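You operate a simulated robot arm through the tools that you are given. There is no shell and no other tool. Be economical: measure what you need, move in short steps, check, and stop when the job is done.

The job below is to be done with a simulated robot arm. You get a single attempt, and the scene is never put back.

TASK
Zero the reader on the blank at BLUE, then read vial Y7.
Fine: reader dial on BLUE; the blank vial goes back to the low grey rack, vial Y7 stays in the well; leave the other vials alone.

The check looks at the end state, three seconds after you hand in, the way a careful person would. Anything else that was tipped, shoved, dropped, spilled or broken makes it a failure.

THE ROBOT
A 7-joint arm with a two-finger parallel gripper, fixed in place. Base frame: the origin is at the foot of the arm, x ahead of it, y to its left, z up; the work surface is at about z = 0. Readings come in mm, rad, newtons and seconds.
With the tool pointing down near the work surface it reaches from about 240 to 620 mm from the base axis. Its first joint turns from -1.152 to 1.152 rad. Payload 2.6 kg.
The TCP is the grasp point between the finger pads, 30 mm short of the fingertips. In the tool frame z runs along the fingers and y along their closing line. Largest opening 94 mm; finger width 28, thickness 10; the body of the gripper, 50 by 96 mm, starts 55 mm behind the TCP.
Orientation is that of the tool frame in the base frame, as a unit quaternion [w, x, y, z]. With the fingers straight down and closing along the base's y, the tool's x points along the base's -x, its y along +y and its z along -z.

THE INTERFACE
- The arm moves only by the tool step_arm. Its argument "motion" is a list that holds one entry, the list of rows, each a list of 7 numbers: the shift along the base's x, y, z in cm, then the turn, a rotation vector about the base's x, y, z in rad, then the gripper command, from -1 (shut) to 1 (fully open), values between in proportion. In form: [[[dx, dy, dz, ax, ay, az, grip], ...]]. A call has 1 to 12 rows; each row is the pose to reach, as a shift and turn from the pose commanded when the call began. Rows are played at 5 a second. More than 50 mm and 0.15 rad between two rows, or a gripper value outside its range, and nothing of the call is played. A pose out of reach is approached as far as the arm can. The call stops where the force on the tool passes 40 N (or 10 N more than at its start, if that is more) or the arm is blocked; 0.2 s more then pass. Each finger travels about 72 mm/s and halts on what it meets, pressing with about 41 N; the grip force reading is that of the motor and also rises with nothing between the fingers. The clock runs only during rows and for 0.2 s after the last one: add rows that repeat a pose to give the fingers time. The reply holds the time, the measured pose of the TCP, the force on the tool along the base axes, the opening and the grip force, in the units named above and with some noise, with the torque about the TCP (base axes, N m) and any sound that the robot's microphone picked up.
- Cameras (640 x 400 px; columns grow to the right, rows downward): "scene" is fixed at [33.1, 427.7, 569.2]; the picture's right is [-0.81, -0.58, 0.00], its down [-0.30, 0.42, -0.85] and it looks along [0.50, -0.69, -0.52] (base axes); focal length 365 px, centre (320, 200). "wrist" rides on the gripper at [76, 14, -102] in the tool frame; the picture's right is [-0.18, 0.98, 0.00], its down [-0.75, -0.14, -0.64] and it looks along [-0.63, -0.12, 0.77] (tool axes); focal length 243 px, centre (320, 200). There is no depth. A picture from a camera that has moved, and an enlarged one, comes with that camera's place and axes in the base frame and with its lens.
- capture(camera): a new picture of that camera. The clock stands still meanwhile.
- enlarge(camera, box): a new picture of the part [left, top, right, bottom] of that camera's present view, enlarged. The clock stands still meanwhile.
- sign_off(): hands the job in; it is judged then, once.

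Go step by step. Nothing tells you positions but the pictures and the camera data: compare them with the known pose of the tool, close in by small moves and look again before you grip or let go. The budget is 120 turns and 76 pictures, counting those below and the enlarged ones. Unless the task says otherwise, let go and move clear before handing in, and close with one line.

The tools are called after "Call:" as a command line: name --argument value ..., lists and objects as JSON in quotes. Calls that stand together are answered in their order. step_arm: Moves the arm, as the interface text tells. Its arguments: {"type":"object","properties":{"motion":{"type":"array","items":{"type":"array","items":{"type":"array","items":{"type":"number"}}}}},"required":["motion"]} The other tools are called the same way: capture (camera) takes a picture; enlarge (camera, box) takes an enlarged picture of a part of a camera's view; sign_off () hands the job in.

At the start:

```text
t: 0.0
eef_pos: [317.6, -136.5, 339.8]
tool_rot: [0.0, 0.001, 1.0, -0.001]
ft_force: [-0.5, 0.4, 0.3]
ft_torque: [-0.01, 0.0, 0.04]
gripper_width: 93.8
grip_force: 0.0
```

scene: 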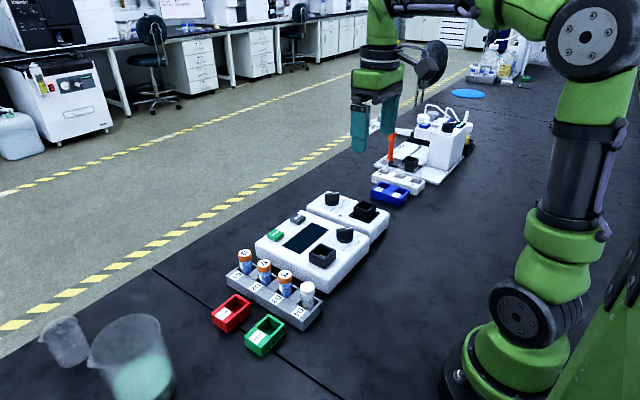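
wrist: 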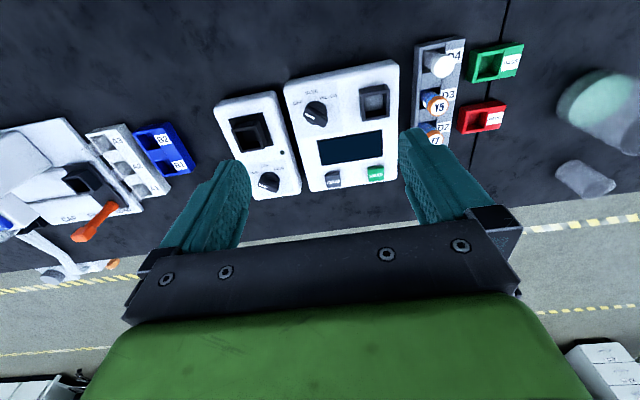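

I see a reader with dial, well, screen and two buttons, a low grey rack with four vials, and other stations. I'll enlarge to read labels.

Call:
enlarge --camera "scene" --box '[200, 180, 400, 360]'

Call:
enlarge --camera "wrist" --box '[200, 20, 540, 220]'

Call:
enlarge --camera "scene" --box '[350, 90, 490, 215]'

```text
2.22 times, centred on (300, 270) of scene
camera zoom: at [33.1, 427.7, 569.2], right [-0.81, -0.58, 0.0], down [-0.3, 0.42, -0.85], along [0.5, -0.69, -0.52], focal length 812 px, centre (364, 44)
```

zoom: 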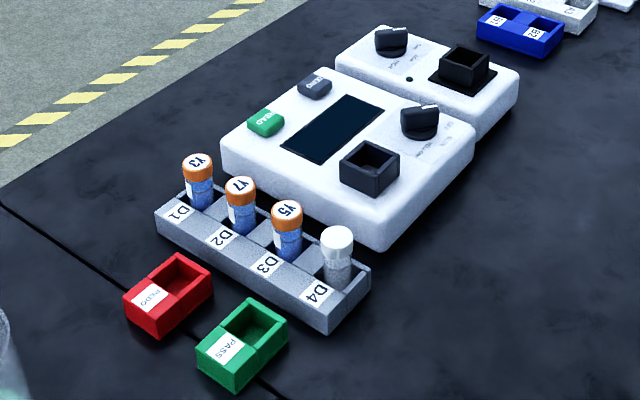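

```text
1.88 times, centred on (370, 120) of wrist
camera zoom: at [241.5, -121.7, 442.8], right [0.18, 0.98, 0.0], down [0.75, -0.14, 0.64], along [0.63, -0.12, -0.77], focal length 457 px, centre (226, 351)
```

zoom: 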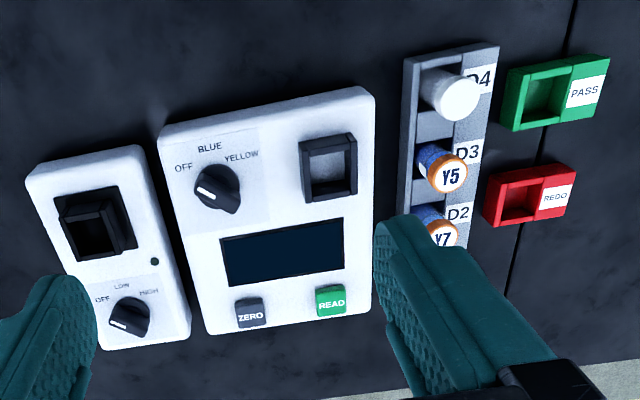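

```text
3.20 times, centred on (420, 152) of scene
camera zoom: at [33.1, 427.7, 569.2], right [-0.81, -0.58, 0.0], down [-0.3, 0.42, -0.85], along [0.5, -0.69, -0.52], focal length 1169 px, centre (0, 352)
```

zoom: 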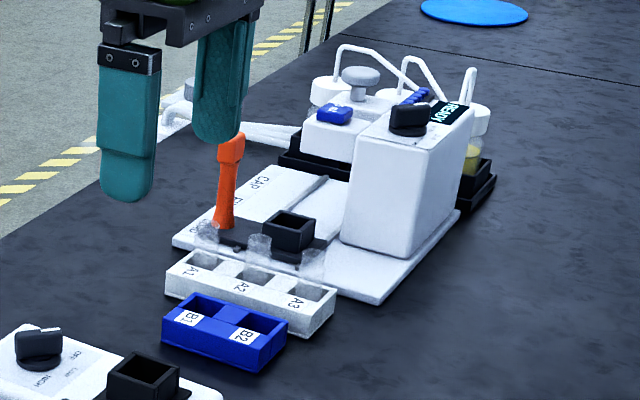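

Blank = white-capped vial at D4; Y7 at D2; dial on OFF with BLUE next clockwise. I estimate dial ≈ (378,-155), well ≈ (378,-65), ZERO ≈ (512,-147), READ ≈ (512,-68). Moving above the dial to look closer.

Call:
step_arm --motion '[[[1.2, -0.4, -3, 0, 0, 0, 1], [2.4, -0.8, -6.5, 0, 0, 0, 1], [3.6, -1.2, -10, 0, 0, 0, 1], [4.8, -1.6, -13, 0, 0, 0, 1], [6, -1.9, -16, 0, 0, 0, 1], [6, -1.9, -18, 0, 0, 0, 1], [6, -1.9, -18, 0, 0, 0, 1]]]'

Call:
capture --camera "wrist"

Call:
capture --camera "scene"

```text
t: 1.6
eef_pos: [378.8, -156.9, 159.4]
tool_rot: [0.0, 0.001, 1.0, 0.0]
ft_force: [0.0, 0.6, -0.1]
ft_torque: [0.0, 0.0, -0.03]
gripper_width: 94.1
grip_force: 0.0
```

```text
70 pictures are left
camera wrist: at [301.7, -140.9, 261.9], right [0.19, 0.98, 0.0], down [0.75, -0.14, 0.64], along [0.63, -0.12, -0.77], focal length 243 px, centre (320, 200)
```

wrist: 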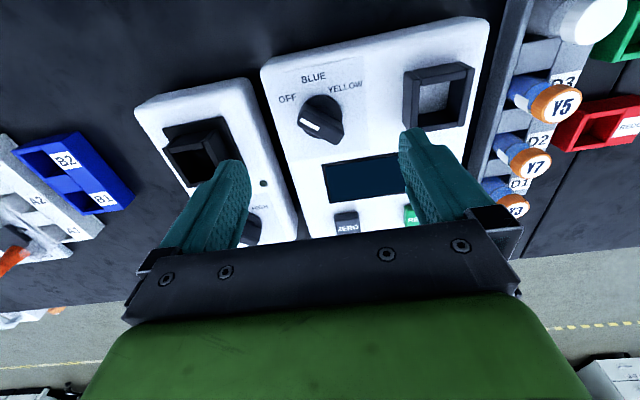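

```text
69 pictures are left
```

scene: 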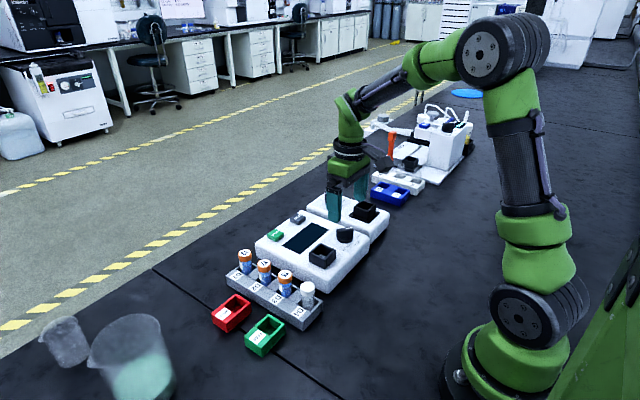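

Call:
enlarge --camera "wrist" --box '[260, 20, 500, 170]'

```text
2.67 times, centred on (380, 95) of wrist
camera zoom: at [301.7, -140.9, 261.9], right [0.19, 0.98, 0.0], down [0.75, -0.14, 0.64], along [0.63, -0.12, -0.77], focal length 647 px, centre (160, 480)
```

zoom: 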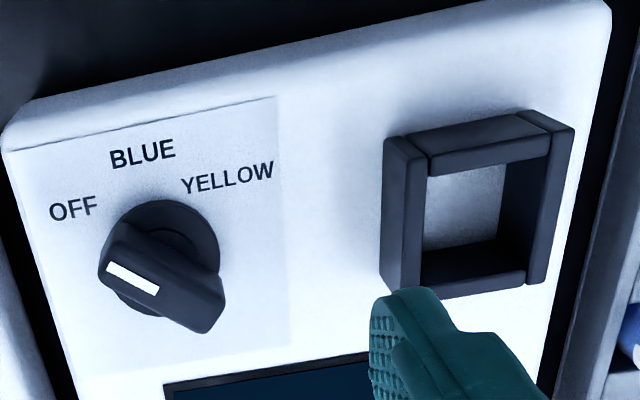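

The dial bar points at OFF about 52° from BLUE; device is aligned with base axes. I'll turn the gripper +0.9 rad to straddle the bar, then descend partly.

Call:
step_arm --motion '[[[0.1, 0, 0, 0, 0, 0.13, 0.1], [0.2, 0, -0.5, 0, 0, 0.26, 0.1], [0.2, 0, -1, 0, 0, 0.39, 0.1], [0.2, 0, -1.5, 0, 0, 0.52, 0.1], [0.2, 0, -2, 0, 0, 0.65, 0.1], [0.2, 0, -3, 0, 0, 0.78, 0.1], [0.2, 0, -4, 0, 0, 0.9, 0.1], [0.2, 0, -4, 0, 0, 0.9, 0.1], [0.2, 0, -4, 0, 0, 0.9, 0.1]]]'

Call:
capture --camera "wrist"

Call:
enlarge --camera "scene" --box '[260, 150, 420, 300]'

```text
t: 3.6
eef_pos: [378.7, -157.9, 120.4]
tool_rot: [0.0, -0.435, 0.9, 0.0]
ft_force: [0.2, -0.1, -0.1]
ft_torque: [0.01, 0.02, -0.02]
gripper_width: 52.0
grip_force: 0.0
```

```text
67 pictures are left
camera wrist: at [321.0, -205.7, 222.3], right [-0.66, 0.76, 0.0], down [0.58, 0.5, 0.64], along [0.48, 0.42, -0.77], focal length 243 px, centre (320, 200)
```

wrist: 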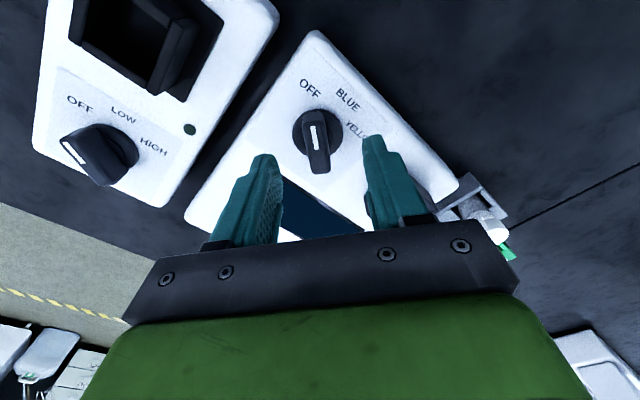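

```text
2.67 times, centred on (340, 225) of scene
camera zoom: at [33.1, 427.7, 569.2], right [-0.81, -0.58, 0.0], down [-0.3, 0.42, -0.85], along [0.5, -0.69, -0.52], focal length 974 px, centre (267, 133)
```

zoom: 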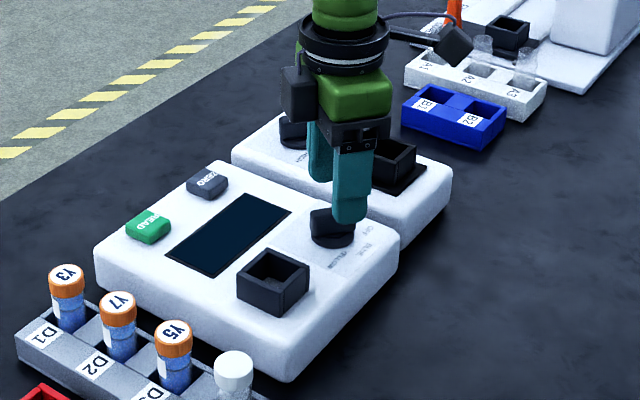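

The dial bar is aligned beneath the TCP. Descending to fingertip z ≈ 60 and checking.

Call:
step_arm --motion '[[[0, 0, -1.5, 0, 0, 0, 0.0], [0, 0, -2.8, 0, 0, 0, 0.0], [0, 0, -2.8, 0, 0, 0, 0.0]]]'

Call:
enlarge --camera "wrist" --box '[220, 60, 460, 260]'

Call:
enlarge --camera "scene" --box '[300, 180, 400, 260]'

```text
t: 4.4
eef_pos: [379.7, -156.1, 92.2]
tool_rot: [0.0, -0.435, 0.901, 0.0]
ft_force: [-0.2, 0.5, 0.8]
ft_torque: [0.02, 0.01, 0.03]
gripper_width: 47.1
grip_force: 0.1
```

```text
2.00 times, centred on (340, 160) of wrist
camera zoom: at [320.8, -206.0, 194.7], right [-0.65, 0.76, 0.0], down [0.58, 0.5, 0.64], along [0.49, 0.42, -0.77], focal length 485 px, centre (280, 280)
```

zoom: 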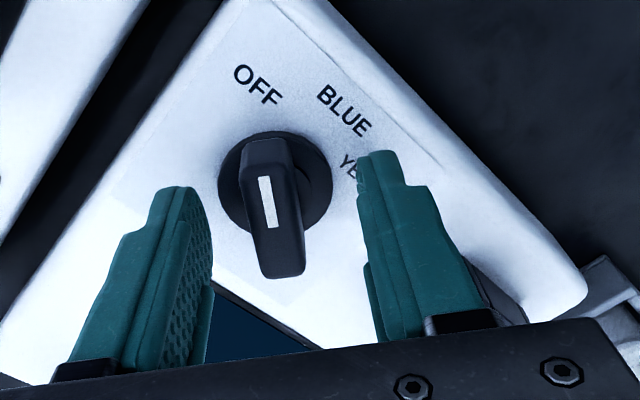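

```text
5.00 times, centred on (350, 220) of scene
camera zoom: at [33.1, 427.7, 569.2], right [-0.81, -0.58, 0.0], down [-0.3, 0.42, -0.85], along [0.5, -0.69, -0.52], focal length 1826 px, centre (170, 100)
```

zoom: 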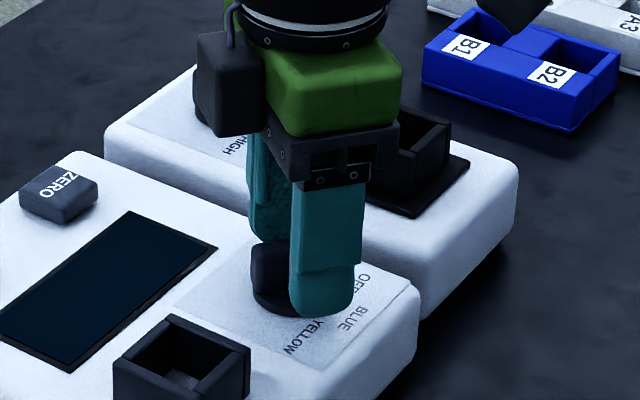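

Bar sits between the fingers, very slightly toward one side. Small correction, down 6 mm, then close.

Call:
step_arm --motion '[[[0.15, -0.05, -0.3, 0, 0, 0, 0.0], [0.15, -0.05, -0.6, 0, 0, 0, 0.0], [0.15, -0.05, -0.6, 0, 0, 0, -0.5], [0.15, -0.05, -0.6, 0, 0, 0, -1], [0.15, -0.05, -0.6, 0, 0, 0, -1], [0.15, -0.05, -0.6, 0, 0, 0, -1], [0.15, -0.05, -0.6, 0, 0, 0, -1]]]'

Call:
enlarge --camera "wrist" --box '[220, 60, 460, 260]'

```text
t: 6.0
eef_pos: [380.8, -157.3, 86.5]
tool_rot: [0.0, -0.434, 0.901, 0.0]
ft_force: [11.9, -5.2, -9.2]
ft_torque: [0.59, -0.59, -1.22]
gripper_width: 14.9
grip_force: 45.0
```

```text
2.00 times, centred on (340, 160) of wrist
camera zoom: at [322.2, -206.7, 188.7], right [-0.65, 0.76, 0.0], down [0.58, 0.5, 0.64], along [0.49, 0.42, -0.77], focal length 485 px, centre (280, 280)
```

zoom: 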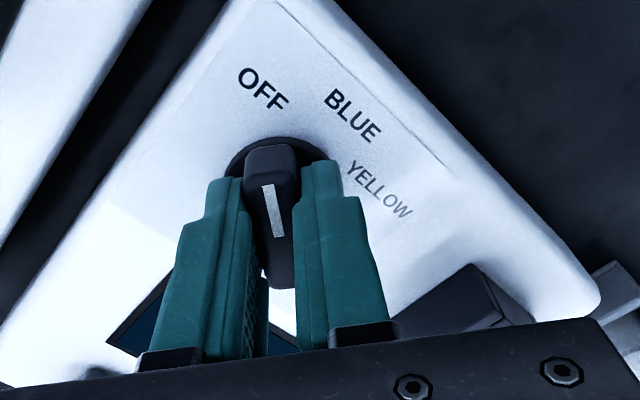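

Firm grip on the bar (14.9 mm). Turning clockwise toward BLUE.

Call:
step_arm --motion '[[[0.05, -0.03, 0, 0, 0, -0.12, -1], [0.05, -0.03, 0, 0, 0, -0.24, -1], [0.05, -0.03, 0, 0, 0, -0.36, -1], [0.05, -0.03, 0, 0, 0, -0.48, -1], [0.05, -0.03, 0, 0, 0, -0.6, -1], [0.05, -0.03, 0, 0, 0, -0.72, -1], [0.05, -0.03, 0, 0, 0, -0.82, -1], [0.05, -0.03, 0, 0, 0, -0.9, -1], [0.05, -0.03, 0, 0, 0, -0.9, -1]]]'

Call:
enlarge --camera "wrist" --box '[220, 60, 460, 260]'

```text
t: 8.0
eef_pos: [380.6, -155.5, 86.5]
tool_rot: [-0.002, 0.002, 1.0, 0.001]
ft_force: [-23.7, 9.9, 16.8]
ft_torque: [-0.14, -0.34, 0.02]
gripper_width: 14.6
grip_force: 44.8
```

```text
2.00 times, centred on (340, 160) of wrist
camera zoom: at [305.0, -140.9, 189.1], right [0.19, 0.98, 0.0], down [0.76, -0.15, 0.64], along [0.63, -0.12, -0.77], focal length 485 px, centre (280, 280)
```

zoom: 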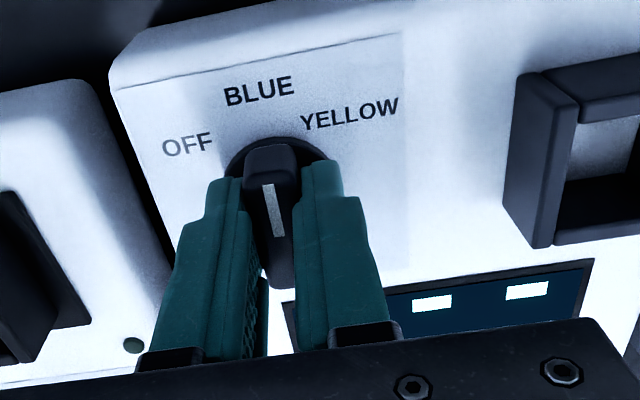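

Screen is on and bar points to BLUE. Opening and rising.

Call:
step_arm --motion '[[[0, 0, 0, 0, 0, 0, -0.4], [0, 0, 0, 0, 0, 0, 0.0], [0, 0, 0, 0, 0, 0, 0.0], [0, 0, 3, 0, 0, 0, 0.0], [0, 0, 7, 0, 0, 0, 0], [0, 0, 7, 0, 0, 0, 0]]]'

Call:
enlarge --camera "wrist" --box '[220, 20, 500, 220]'

```text
t: 9.4
eef_pos: [381.8, -157.5, 157.4]
tool_rot: [0.0, 0.0, 1.0, 0.0]
ft_force: [0.0, 0.3, 0.0]
ft_torque: [0.02, 0.0, 0.0]
gripper_width: 46.7
grip_force: 0.1
```

```text
2.00 times, centred on (360, 120) of wrist
camera zoom: at [305.5, -141.5, 259.7], right [0.18, 0.98, 0.0], down [0.75, -0.14, 0.64], along [0.63, -0.12, -0.77], focal length 485 px, centre (240, 360)
```

zoom: 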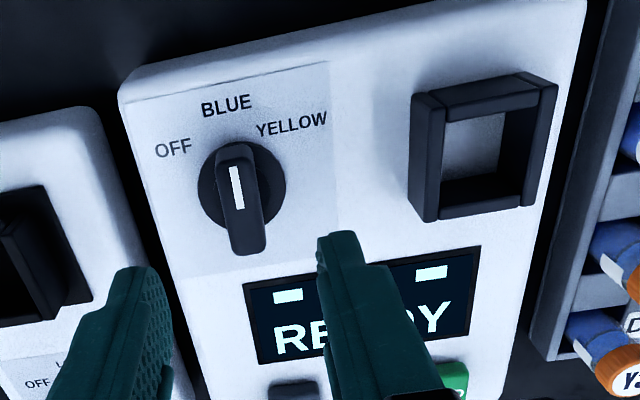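

Dial on BLUE, screen says READY. Next: move above the blank at D4.

Call:
step_arm --motion '[[[-0.8, 4.5, 0, 0, 0, 0, 0.3], [-1.6, 9, 0, 0, 0, 0, 0.3], [-2.5, 13.5, 0, 0, 0, 0, 0.3], [-3.7, 18.5, 0, 0, 0, 0, 0.3], [-3.7, 18.5, 0, 0, 0, 0, 0.3], [-3.7, 18.5, 0, 0, 0, 0, 0.3]]]'

Call:
capture --camera "wrist"

Call:
enlarge --camera "scene" --box '[220, 200, 380, 340]'

```text
refused: row 4 steps farther than a row can; nothing moved
```

```text
60 pictures are left
camera wrist: at [305.5, -141.5, 259.7], right [0.18, 0.98, 0.0], down [0.75, -0.14, 0.64], along [0.63, -0.12, -0.77], focal length 243 px, centre (320, 200)
```

wrist: 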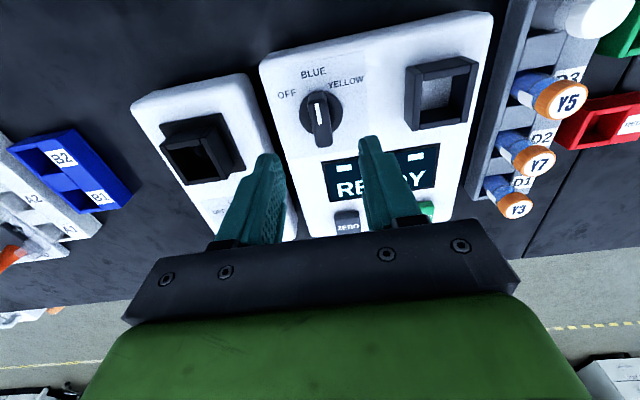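

```text
2.86 times, centred on (300, 270) of scene
camera zoom: at [33.1, 427.7, 569.2], right [-0.81, -0.58, 0.0], down [-0.3, 0.42, -0.85], along [0.5, -0.69, -0.52], focal length 1044 px, centre (377, 0)
```

zoom: 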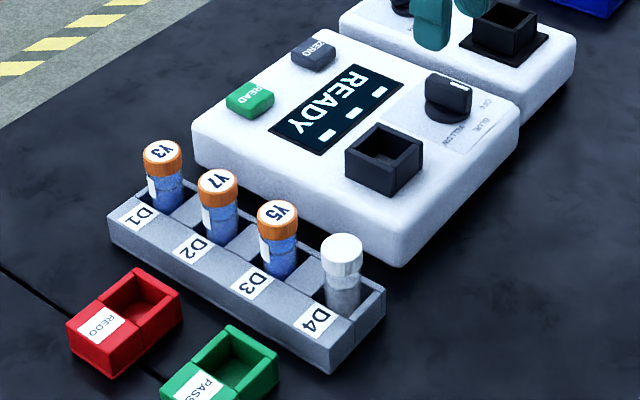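

A step was too long; resending with shorter rows.

Call:
step_arm --motion '[[[-0.8, 4, 0, 0, 0, 0, 0.3], [-1.5, 8, 0, 0, 0, 0, 0.3], [-2.3, 12, 0, 0, 0, 0, 0.3], [-3.1, 16, 0, 0, 0, 0, 0.3], [-3.7, 18.5, 0, 0, 0, 0, 0.3], [-3.7, 18.5, 0, 0, 0, 0, 0.3]]]'

Call:
capture --camera "wrist"

```text
t: 10.8
eef_pos: [344.0, 29.7, 156.2]
tool_rot: [0.0, 0.0, 1.0, 0.0]
ft_force: [0.3, 0.5, 1.3]
ft_torque: [0.01, -0.03, -0.02]
gripper_width: 61.2
grip_force: 0.1
```

```text
58 pictures are left
camera wrist: at [268.2, 45.3, 259.3], right [0.18, 0.98, 0.0], down [0.75, -0.14, 0.64], along [0.63, -0.12, -0.77], focal length 243 px, centre (320, 200)
```

wrist: 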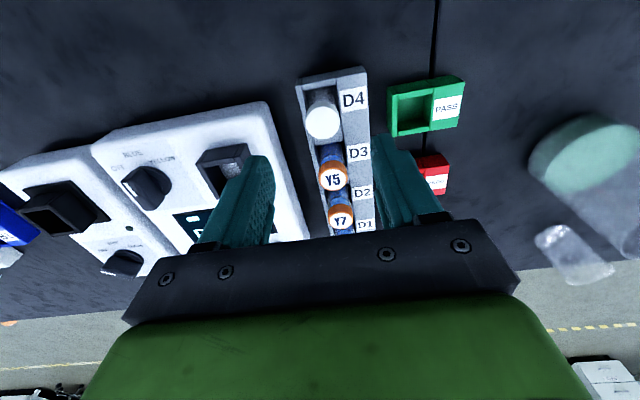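

Blank cap ≈ (343.5, 32.4, 74). Adjusting y and descending partway.

Call:
step_arm --motion '[[[0, 0.27, -2, 0, 0, 0, 0.2], [0, 0.27, -4.2, 0, 0, 0, 0.2], [0, 0.27, -4.2, 0, 0, 0, 0.2]]]'

Call:
capture --camera "wrist"

Call:
enlarge --camera "scene" --box '[220, 200, 380, 340]'

```text
t: 11.6
eef_pos: [343.8, 30.5, 113.8]
tool_rot: [0.001, 0.001, 1.0, 0.0]
ft_force: [-0.6, -0.3, 0.5]
ft_torque: [0.02, 0.0, 0.0]
gripper_width: 56.1
grip_force: 0.1
```

```text
57 pictures are left
camera wrist: at [268.1, 46.7, 216.0], right [0.18, 0.98, 0.0], down [0.75, -0.14, 0.64], along [0.63, -0.12, -0.77], focal length 243 px, centre (320, 200)
```

wrist: 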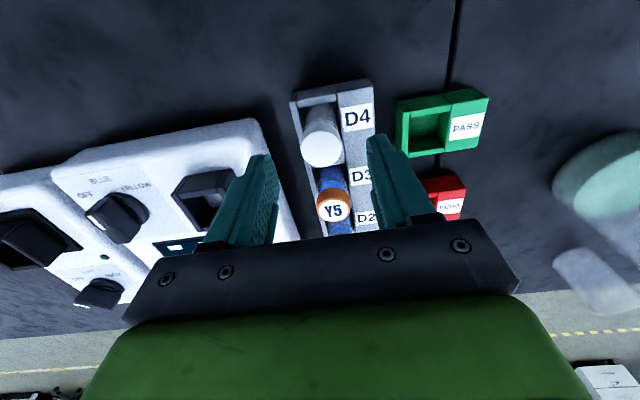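

```text
2.86 times, centred on (300, 270) of scene
camera zoom: at [33.1, 427.7, 569.2], right [-0.81, -0.58, 0.0], down [-0.3, 0.42, -0.85], along [0.5, -0.69, -0.52], focal length 1044 px, centre (377, 0)
```

zoom: 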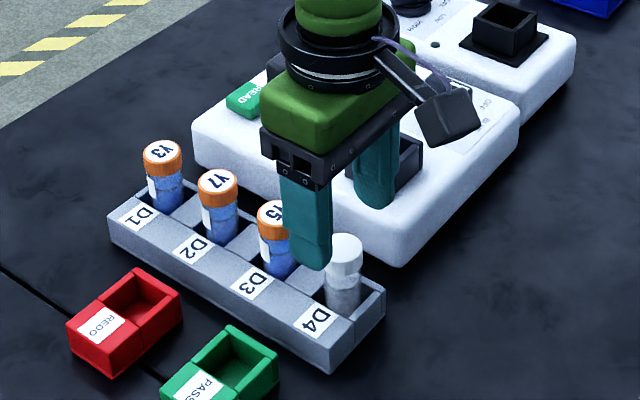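

Cap is ~1.5 mm further in y. Descending to grip height (tips ≈ z 42), above the rack walls.

Call:
step_arm --motion '[[[0, 0.15, -1.5, 0, 0, 0, 0.1], [0, 0.15, -3, 0, 0, 0, 0.1], [0, 0.15, -4.1, 0, 0, 0, 0.1], [0, 0.15, -4.1, 0, 0, 0, 0.1]]]'

Call:
capture --camera "wrist"

Call:
enlarge --camera "scene" --box '[240, 220, 360, 340]'

```text
t: 12.6
eef_pos: [345.0, 32.5, 74.1]
tool_rot: [0.0, 0.002, 1.0, 0.0]
ft_force: [-0.1, -0.3, -0.9]
ft_torque: [-0.01, -0.03, 0.01]
gripper_width: 51.7
grip_force: 0.1
```

```text
55 pictures are left
camera wrist: at [268.5, 48.0, 175.2], right [0.18, 0.98, 0.0], down [0.75, -0.14, 0.64], along [0.63, -0.12, -0.77], focal length 243 px, centre (320, 200)
```

wrist: 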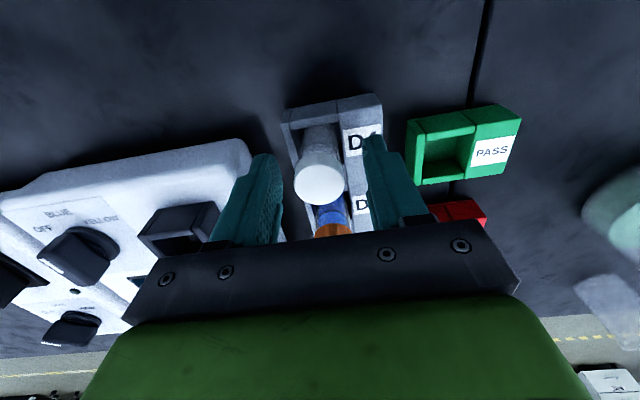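

```text
3.33 times, centred on (300, 280) of scene
camera zoom: at [33.1, 427.7, 569.2], right [-0.81, -0.58, 0.0], down [-0.3, 0.42, -0.85], along [0.5, -0.69, -0.52], focal length 1218 px, centre (387, -67)
```

zoom: 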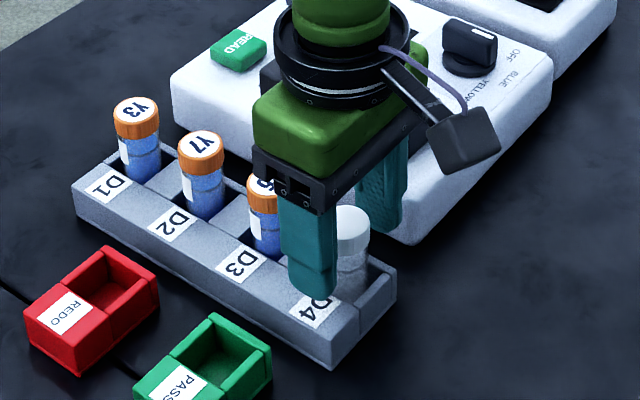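

Cap is right at the TCP. Closing.

Call:
step_arm --motion '[[[0, 0, -0.3, 0, 0, 0, -0.3], [0, 0, -0.3, 0, 0, 0, -1], [0, 0, -0.3, 0, 0, 0, -1], [0, 0, -0.3, 0, 0, 0, -1], [0, 0, -0.3, 0, 0, 0, -1]]]'

Call:
capture --camera "wrist"

```text
t: 13.8
eef_pos: [344.5, 33.2, 70.1]
tool_rot: [-0.001, 0.001, 1.0, 0.0]
ft_force: [-1.5, -0.9, 3.6]
ft_torque: [-0.07, 0.05, 0.03]
gripper_width: 26.2
grip_force: 40.8
```

```text
53 pictures are left
camera wrist: at [268.7, 47.9, 172.7], right [0.19, 0.98, 0.0], down [0.75, -0.14, 0.64], along [0.63, -0.12, -0.77], focal length 243 px, centre (320, 200)
```

wrist: 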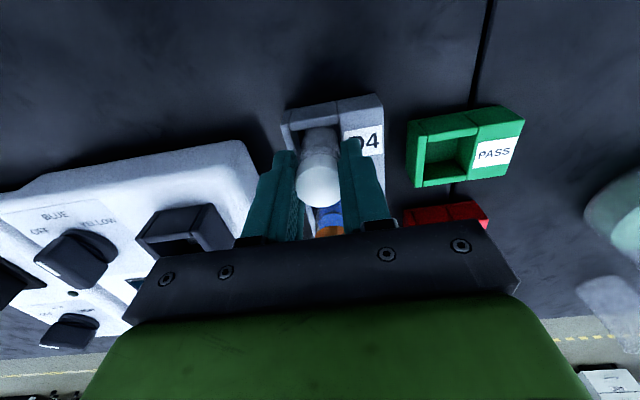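

Gripped (26.2 mm). Lifting.

Call:
step_arm --motion '[[[0, 0, 2.5, 0, 0, 0, -1], [0, 0, 6, 0, 0, 0, -1], [0, 0, 10, 0, 0, 0, -1], [0, 0, 10, 0, 0, 0, -1]]]'

Call:
capture --camera "wrist"

Call:
enlarge --camera "scene" --box '[220, 180, 380, 340]'

```text
t: 14.8
eef_pos: [344.5, 32.0, 171.1]
tool_rot: [0.001, 0.002, 1.0, 0.0]
ft_force: [0.0, -0.3, -0.1]
ft_torque: [0.03, 0.01, 0.01]
gripper_width: 26.1
grip_force: 41.5
```

```text
52 pictures are left
camera wrist: at [268.1, 47.8, 273.1], right [0.18, 0.98, 0.0], down [0.75, -0.14, 0.64], along [0.63, -0.12, -0.77], focal length 243 px, centre (320, 200)
```

wrist: 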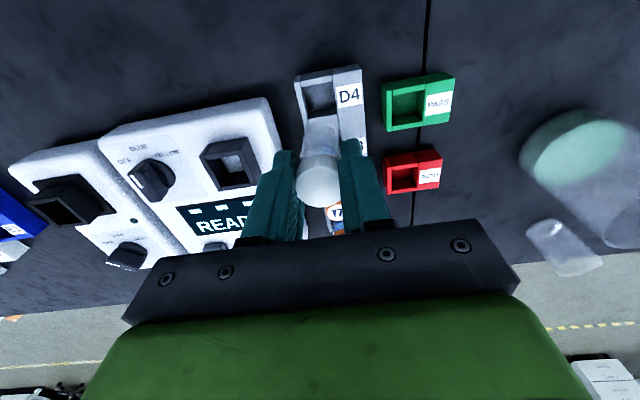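

```text
2.50 times, centred on (300, 260) of scene
camera zoom: at [33.1, 427.7, 569.2], right [-0.81, -0.58, 0.0], down [-0.3, 0.42, -0.85], along [0.5, -0.69, -0.52], focal length 913 px, centre (370, 50)
```

zoom: 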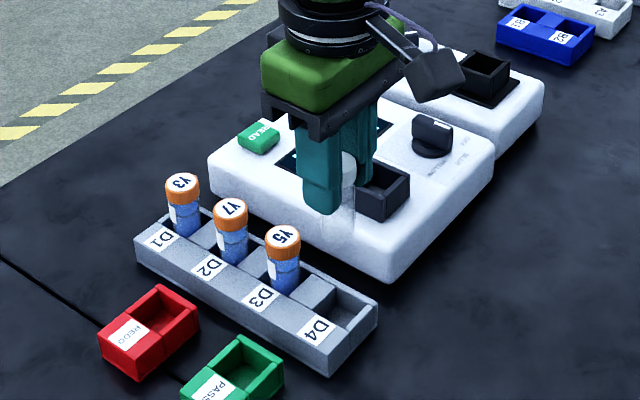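

Lifted cleanly; slot D4 is empty. Moving above the reader well at about (377,-62).

Call:
step_arm --motion '[[[1, -3, 0, 0, 0, 0, -1], [2, -6, 0, 0, 0, 0, -1], [3.2, -9.4, 0, 0, 0, 0, -1], [3.2, -9.4, 0, 0, 0, 0, -1], [3.2, -9.4, -1, 0, 0, 0, -1]]]'

Call:
enlarge --camera "wrist" --box '[200, 40, 440, 240]'

Call:
enlarge --camera "scene" --box '[260, 180, 400, 300]'

```text
t: 16.0
eef_pos: [376.5, -62.8, 160.2]
tool_rot: [0.001, 0.001, 1.0, 0.0]
ft_force: [-0.5, 0.3, -0.1]
ft_torque: [-0.01, 0.01, 0.0]
gripper_width: 26.0
grip_force: 41.7
```

```text
2.00 times, centred on (320, 140) of wrist
camera zoom: at [300.4, -46.7, 263.1], right [0.19, 0.98, 0.0], down [0.75, -0.14, 0.64], along [0.63, -0.12, -0.77], focal length 485 px, centre (320, 320)
```

zoom: 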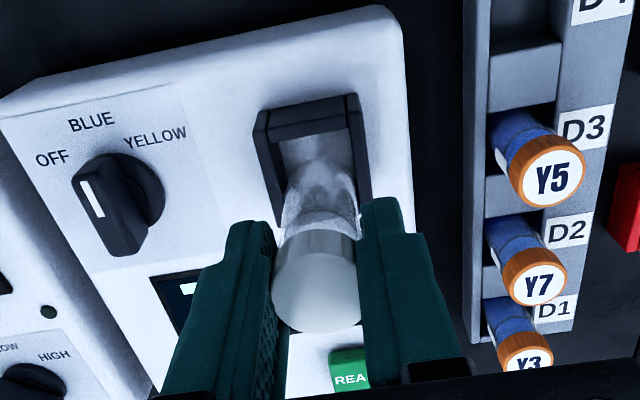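

```text
3.33 times, centred on (330, 240) of scene
camera zoom: at [33.1, 427.7, 569.2], right [-0.81, -0.58, 0.0], down [-0.3, 0.42, -0.85], along [0.5, -0.69, -0.52], focal length 1218 px, centre (287, 67)
```

zoom: 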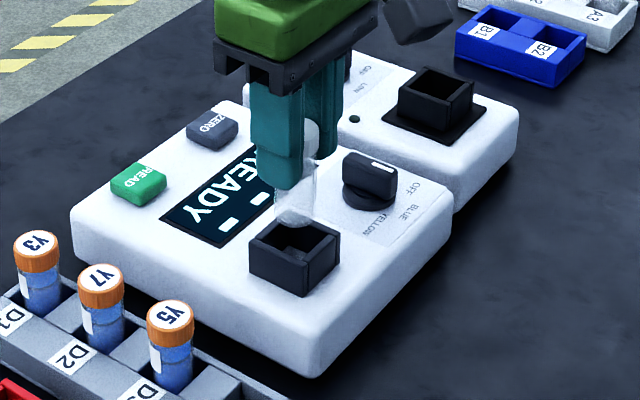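

y looks aligned. Lower until the vial bottom is just above the rim and recheck.

Call:
step_arm --motion '[[[0, 0, -0.8, 0, 0, 0, -1], [0, 0, -1.5, 0, 0, 0, -1], [0, 0, -1.5, 0, 0, 0, -1]]]'

Call:
enlarge --camera "wrist" --box '[260, 60, 400, 180]'

Call:
enlarge --camera "scene" --box '[290, 190, 370, 270]'

```text
t: 16.8
eef_pos: [377.0, -62.1, 145.5]
tool_rot: [0.0, 0.0, 1.0, -0.001]
ft_force: [0.6, 0.6, 0.1]
ft_torque: [0.0, -0.01, 0.01]
gripper_width: 26.0
grip_force: 41.1
```

```text
3.33 times, centred on (330, 120) of wrist
camera zoom: at [300.7, -46.3, 247.4], right [0.18, 0.98, 0.0], down [0.75, -0.14, 0.64], along [0.63, -0.12, -0.77], focal length 809 px, centre (287, 467)
```

zoom: 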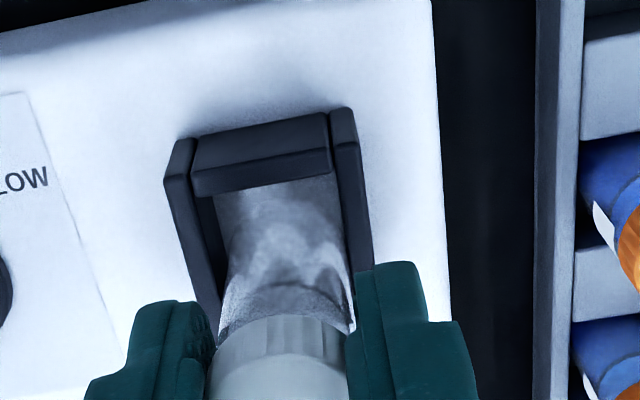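

```text
5.00 times, centred on (330, 230) of scene
camera zoom: at [33.1, 427.7, 569.2], right [-0.81, -0.58, 0.0], down [-0.3, 0.42, -0.85], along [0.5, -0.69, -0.52], focal length 1826 px, centre (270, 50)
```

zoom: 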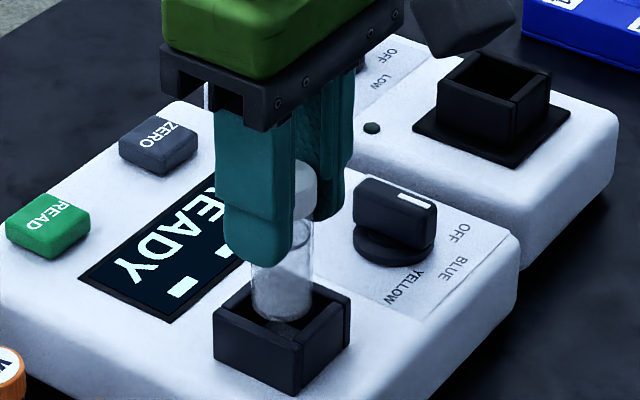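

Well opening spans about y −80…−49 and starts x ≈ 365; centre ≈ (380,−64.5). Shifting 3.5 mm in x, −2 mm in y, and lowering slowly.

Call:
step_arm --motion '[[[0.35, -0.2, 0, 0, 0, 0, -1], [0.35, -0.2, -0.6, 0, 0, 0, -1], [0.35, -0.2, -1.2, 0, 0, 0, -1], [0.35, -0.2, -1.2, 0, 0, 0, -1]]]'

Call:
enlarge --camera "wrist" --box '[260, 60, 400, 180]'

Call:
enlarge --camera "scene" --box '[290, 190, 370, 270]'

```text
t: 17.8
eef_pos: [379.5, -64.7, 132.8]
tool_rot: [0.001, 0.0, 1.0, 0.0]
ft_force: [-0.3, -0.6, -0.9]
ft_torque: [0.02, 0.0, 0.01]
gripper_width: 26.2
grip_force: 41.2
```

```text
3.33 times, centred on (330, 120) of wrist
camera zoom: at [304.0, -48.6, 235.5], right [0.19, 0.98, 0.0], down [0.75, -0.14, 0.64], along [0.63, -0.12, -0.77], focal length 809 px, centre (287, 467)
```

zoom: 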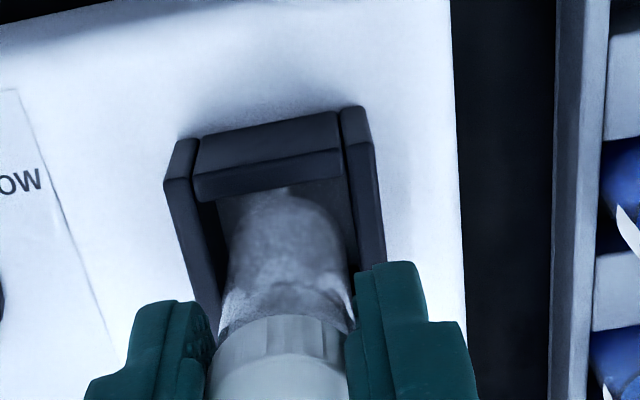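

```text
5.00 times, centred on (330, 230) of scene
camera zoom: at [33.1, 427.7, 569.2], right [-0.81, -0.58, 0.0], down [-0.3, 0.42, -0.85], along [0.5, -0.69, -0.52], focal length 1826 px, centre (270, 50)
```

zoom: 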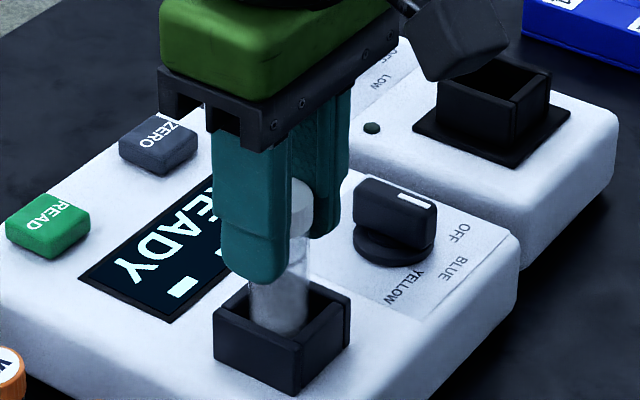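

The vial is entering the opening. Continue down in small steps watching force.

Call:
step_arm --motion '[[[0, 0, -0.4, 0, 0, 0, -1], [0, 0, -0.8, 0, 0, 0, -1], [0, 0, -1.2, 0, 0, 0, -1], [0, 0, -1.5, 0, 0, 0, -1], [0, 0, -1.5, 0, 0, 0, -1]]]'

```text
t: 19.0
eef_pos: [379.8, -64.1, 118.7]
tool_rot: [0.0, 0.0, 1.0, -0.001]
ft_force: [-1.0, -1.2, -0.4]
ft_torque: [0.01, 0.02, -0.02]
gripper_width: 26.2
grip_force: 41.0
```

Call:
step_arm --motion '[[[0, 0, -0.3, 0, 0, 0, -1], [0, 0, -0.5, 0, 0, 0, -1], [0, 0, -0.5, 0, 0, 0, -1]]]'

Call:
enlarge --camera "scene" --box '[290, 190, 370, 270]'

Call:
enlarge --camera "wrist" --box '[260, 60, 400, 180]'

```text
t: 19.8
eef_pos: [382.3, -63.0, 115.4]
tool_rot: [0.003, 0.0, 1.0, -0.001]
ft_force: [-2.6, 0.2, 25.6]
ft_torque: [-0.28, -0.03, -0.02]
gripper_width: 26.2
grip_force: 41.4
```

```text
5.00 times, centred on (330, 230) of scene
camera zoom: at [33.0, 427.7, 569.2], right [-0.81, -0.58, 0.0], down [-0.3, 0.42, -0.85], along [0.5, -0.69, -0.52], focal length 1826 px, centre (270, 50)
```

zoom: 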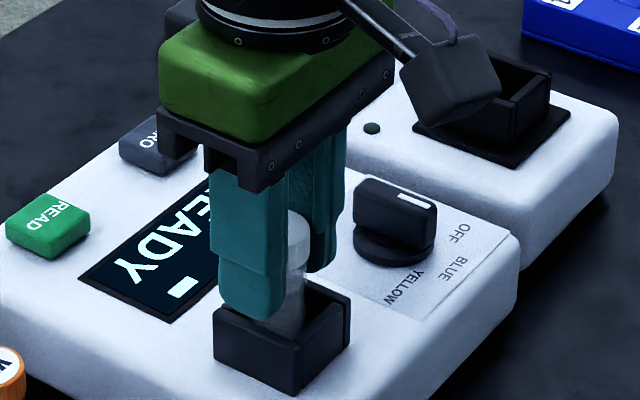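

```text
3.33 times, centred on (330, 120) of wrist
camera zoom: at [304.9, -48.4, 216.7], right [0.18, 0.98, 0.0], down [0.75, -0.14, 0.65], along [0.63, -0.12, -0.76], focal length 809 px, centre (287, 467)
```

zoom: 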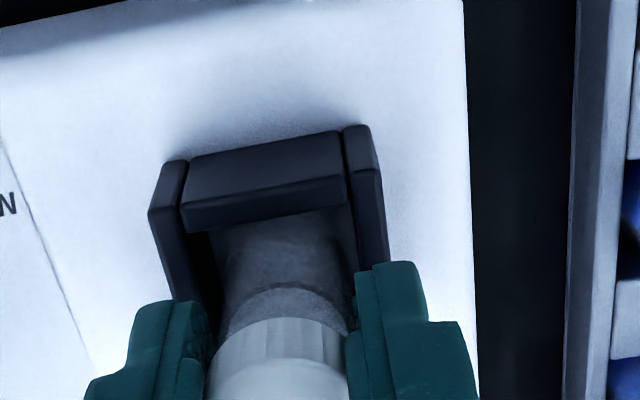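

Contact 25 N at TCP z≈115.5, consistent with the vial seated on the well floor. Easing 2 mm, releasing, and rising.

Call:
step_arm --motion '[[[0, 0, 0.15, 0, 0, 0, -1], [0, 0, 0.15, 0, 0, 0, -0.6], [0, 0, 0.15, 0, 0, 0, -0.2], [0, 0, 0.15, 0, 0, 0, 0.1], [0, 0, 0.15, 0, 0, 0, 0.1], [0, 0, 3, 0, 0, 0, 0.1], [0, 0, 7, 0, 0, 0, 0.1], [0, 0, 7, 0, 0, 0, 0.1]]]'

Call:
capture --camera "wrist"

Call:
enlarge --camera "scene" --box '[230, 180, 390, 300]'

```text
t: 21.6
eef_pos: [381.0, -63.9, 182.6]
tool_rot: [0.0, 0.0, 1.0, 0.0]
ft_force: [0.1, 0.2, 0.6]
ft_torque: [-0.02, 0.03, -0.01]
gripper_width: 51.5
grip_force: 0.0
```

```text
42 pictures are left
camera wrist: at [304.4, -47.8, 286.1], right [0.18, 0.98, 0.0], down [0.75, -0.14, 0.64], along [0.63, -0.12, -0.77], focal length 243 px, centre (320, 200)
```

wrist: 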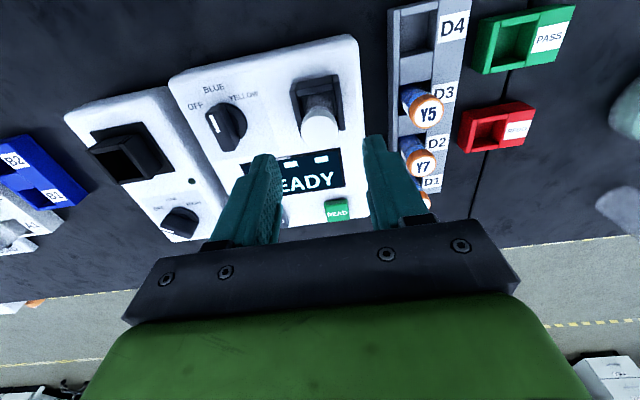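

```text
3.33 times, centred on (310, 240) of scene
camera zoom: at [33.1, 427.7, 569.2], right [-0.81, -0.58, 0.0], down [-0.3, 0.42, -0.85], along [0.5, -0.69, -0.52], focal length 1218 px, centre (353, 67)
```

zoom: 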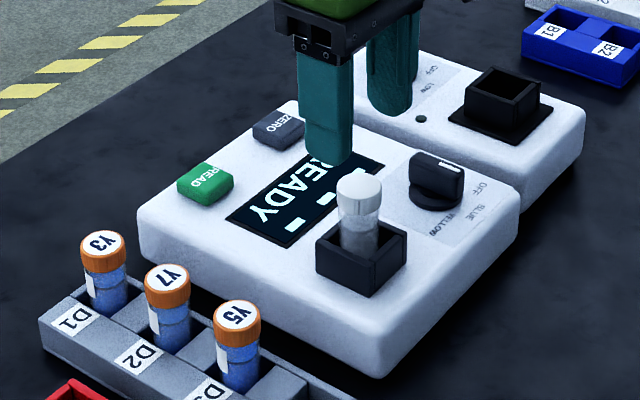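

Blank stands in the well. Now close the gripper and move above ZERO ≈ (513,-147).

Call:
step_arm --motion '[[[2.5, -1.8, 0, 0, 0, 0, -0.3], [5, -3.5, 0, 0, 0, 0, -1], [8, -5, 0, 0, 0, 0, -1], [11, -7, -1, 0, 0, 0, -1], [13.2, -8.2, -3, 0, 0, 0, -1], [13.2, -8.2, -5, 0, 0, 0, -1], [13.2, -8.2, -5, 0, 0, 0, -1]]]'

Call:
capture --camera "wrist"

Call:
enlarge --camera "scene" --box '[230, 150, 390, 270]'

```text
t: 23.2
eef_pos: [512.7, -144.8, 133.8]
tool_rot: [0.0, 0.001, 1.0, -0.001]
ft_force: [-0.3, -0.7, 1.0]
ft_torque: [0.01, -0.01, -0.02]
gripper_width: 0.0
grip_force: 33.0
```

```text
40 pictures are left
camera wrist: at [436.4, -129.8, 236.3], right [0.18, 0.98, 0.0], down [0.75, -0.14, 0.64], along [0.63, -0.12, -0.77], focal length 243 px, centre (320, 200)
```

wrist: 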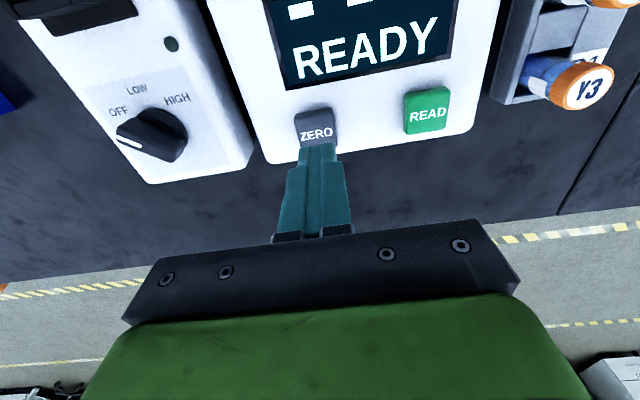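

```text
3.33 times, centred on (310, 210) of scene
camera zoom: at [33.1, 427.7, 569.2], right [-0.81, -0.58, 0.0], down [-0.3, 0.42, -0.85], along [0.5, -0.69, -0.52], focal length 1218 px, centre (353, 167)
```

zoom: 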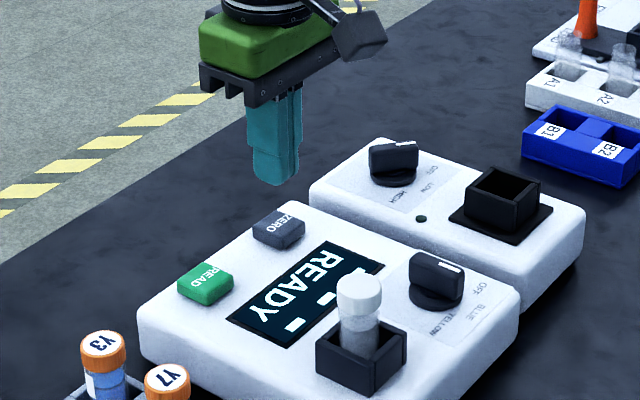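

Aligned over ZERO. Descending carefully.

Call:
step_arm --motion '[[[-0.1, -0.1, -1.5, 0, 0, 0, -1], [-0.1, -0.1, -3, 0, 0, 0, -1], [-0.1, -0.1, -4, 0, 0, 0, -1], [-0.1, -0.1, -4.2, 0, 0, 0, -1]]]'

Call:
enlarge --camera "scene" --box '[260, 180, 360, 255]'

Call:
enlarge --camera "wrist" --box '[240, 60, 400, 220]'

```text
t: 24.2
eef_pos: [509.9, -146.8, 92.0]
tool_rot: [0.0, 0.001, 1.0, 0.0]
ft_force: [0.5, -0.3, 0.4]
ft_torque: [0.0, 0.0, 0.01]
gripper_width: 0.0
grip_force: 32.9
```

```text
5.33 times, centred on (310, 218) of scene
camera zoom: at [33.1, 427.7, 569.2], right [-0.81, -0.58, 0.0], down [-0.3, 0.42, -0.85], along [0.5, -0.69, -0.52], focal length 1948 px, centre (373, 107)
```

zoom: 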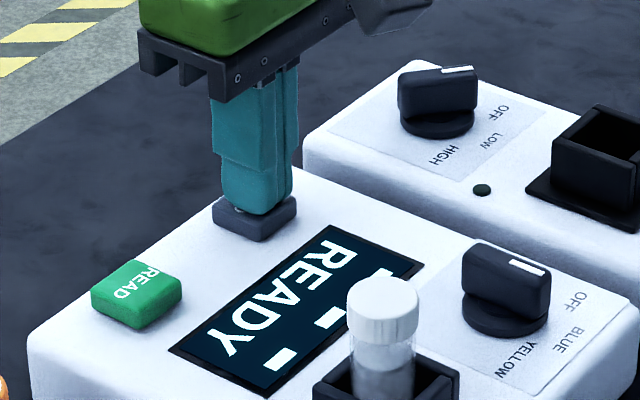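

```text
2.50 times, centred on (320, 140) of wrist
camera zoom: at [434.9, -131.3, 193.8], right [0.18, 0.98, 0.0], down [0.75, -0.14, 0.64], along [0.63, -0.12, -0.77], focal length 606 px, centre (320, 350)
```

zoom: 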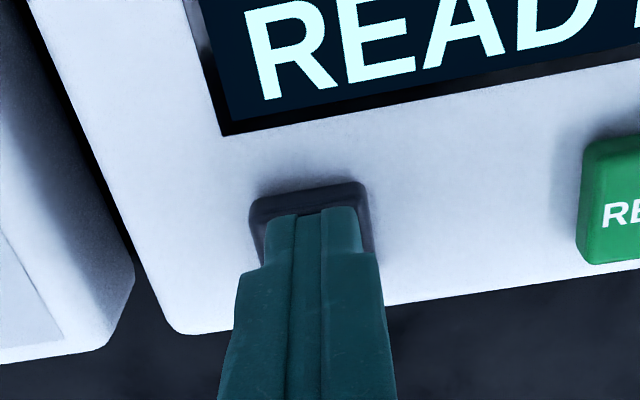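

Fingertips are just above the ZERO button. Pressing in small steps.

Call:
step_arm --motion '[[[0, 0, -0.2, 0, 0, 0, -1], [0, 0, -0.4, 0, 0, 0, -1], [0, 0, -0.6, 0, 0, 0, -1], [0, 0, -0.8, 0, 0, 0, -1]]]'

```text
t: 25.2
eef_pos: [511.9, -147.5, 85.0]
tool_rot: [0.001, 0.0, 1.0, -0.001]
ft_force: [-7.5, 0.9, 15.5]
ft_torque: [-0.02, 0.22, 0.01]
gripper_width: 0.0
grip_force: 33.3
heard: click
```

Click heard with 15 N. Lifting and looking at the display.

Call:
step_arm --motion '[[[0, 0, 0.5, 0, 0, 0, -1], [0, 0, 3, 0, 0, 0, -1], [0, 0, 7, 0, 0, 0, -1], [0, 0, 10, 0, 0, 0, -1], [0, 0, 10, 0, 0, 0, -1]]]'

Call:
enlarge --camera "scene" --box '[230, 180, 390, 300]'

```text
t: 26.4
eef_pos: [510.9, -145.5, 183.4]
tool_rot: [0.0, 0.001, 1.0, 0.0]
ft_force: [-0.2, -0.1, 0.6]
ft_torque: [0.0, -0.02, -0.02]
gripper_width: 0.0
grip_force: 32.9
```

```text
3.33 times, centred on (310, 240) of scene
camera zoom: at [33.1, 427.7, 569.2], right [-0.81, -0.58, 0.0], down [-0.3, 0.42, -0.85], along [0.5, -0.69, -0.52], focal length 1218 px, centre (353, 67)
```

zoom: 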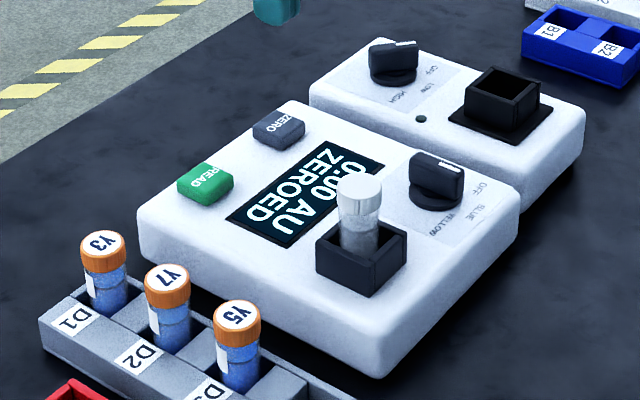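

ZEROED at 0.00 AU. Going back over the blank in the well.

Call:
step_arm --motion '[[[-3.5, 2, 0, 0, 0, 0, -0.5], [-7, 4, 0, 0, 0, 0, 0.1], [-10, 6, 0, 0, 0, 0, 0.1], [-13.1, 8.3, 0, 0, 0, 0, 0.1], [-13.1, 8.3, 0, 0, 0, 0, 0.1], [-13.1, 8.3, -2, 0, 0, 0, 0.1], [-13.1, 8.3, -2, 0, 0, 0, 0.1]]]'

Call:
capture --camera "wrist"

```text
t: 28.0
eef_pos: [379.3, -62.4, 162.5]
tool_rot: [0.0, 0.001, 1.0, -0.001]
ft_force: [0.1, 0.8, -0.3]
ft_torque: [-0.01, 0.01, 0.0]
gripper_width: 51.9
grip_force: 0.1
```

```text
35 pictures are left
camera wrist: at [303.7, -47.1, 264.9], right [0.19, 0.98, 0.0], down [0.75, -0.14, 0.64], along [0.63, -0.12, -0.77], focal length 243 px, centre (320, 200)
```

wrist: 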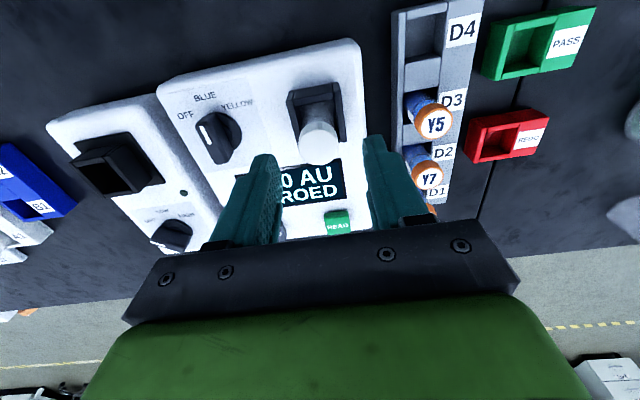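

Aligned over the cap. Descending to grip and closing.

Call:
step_arm --motion '[[[0, 0, -1.8, 0, 0, 0, 0.1], [0, 0, -3.6, 0, 0, 0, 0.1], [0, 0, -4.8, 0, 0, 0, 0.1], [0, 0, -4.8, 0, 0, 0, -0.3], [0, 0, -4.8, 0, 0, 0, -1], [0, 0, -4.8, 0, 0, 0, -1], [0, 0, -4.8, 0, 0, 0, -1], [0, 0, -4.8, 0, 0, 0, -1]]]'

Call:
enlarge --camera "wrist" --box '[240, 60, 400, 240]'

```text
t: 29.8
eef_pos: [380.4, -62.9, 115.8]
tool_rot: [0.001, 0.001, 1.0, 0.0]
ft_force: [0.2, -0.2, 0.2]
ft_torque: [0.02, 0.01, 0.0]
gripper_width: 26.3
grip_force: 41.0
```

```text
2.22 times, centred on (320, 150) of wrist
camera zoom: at [304.2, -47.6, 217.6], right [0.18, 0.98, 0.0], down [0.75, -0.14, 0.64], along [0.63, -0.12, -0.77], focal length 539 px, centre (320, 311)
```

zoom: 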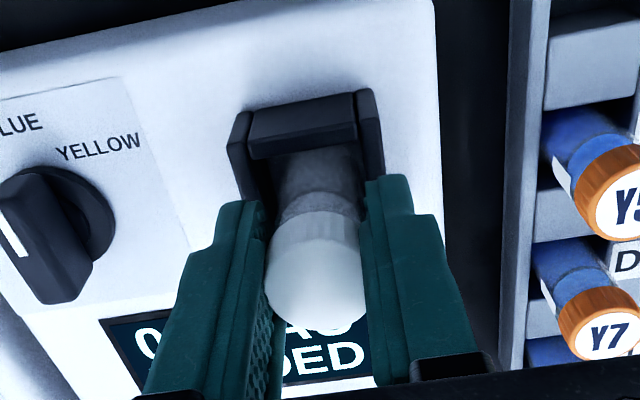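

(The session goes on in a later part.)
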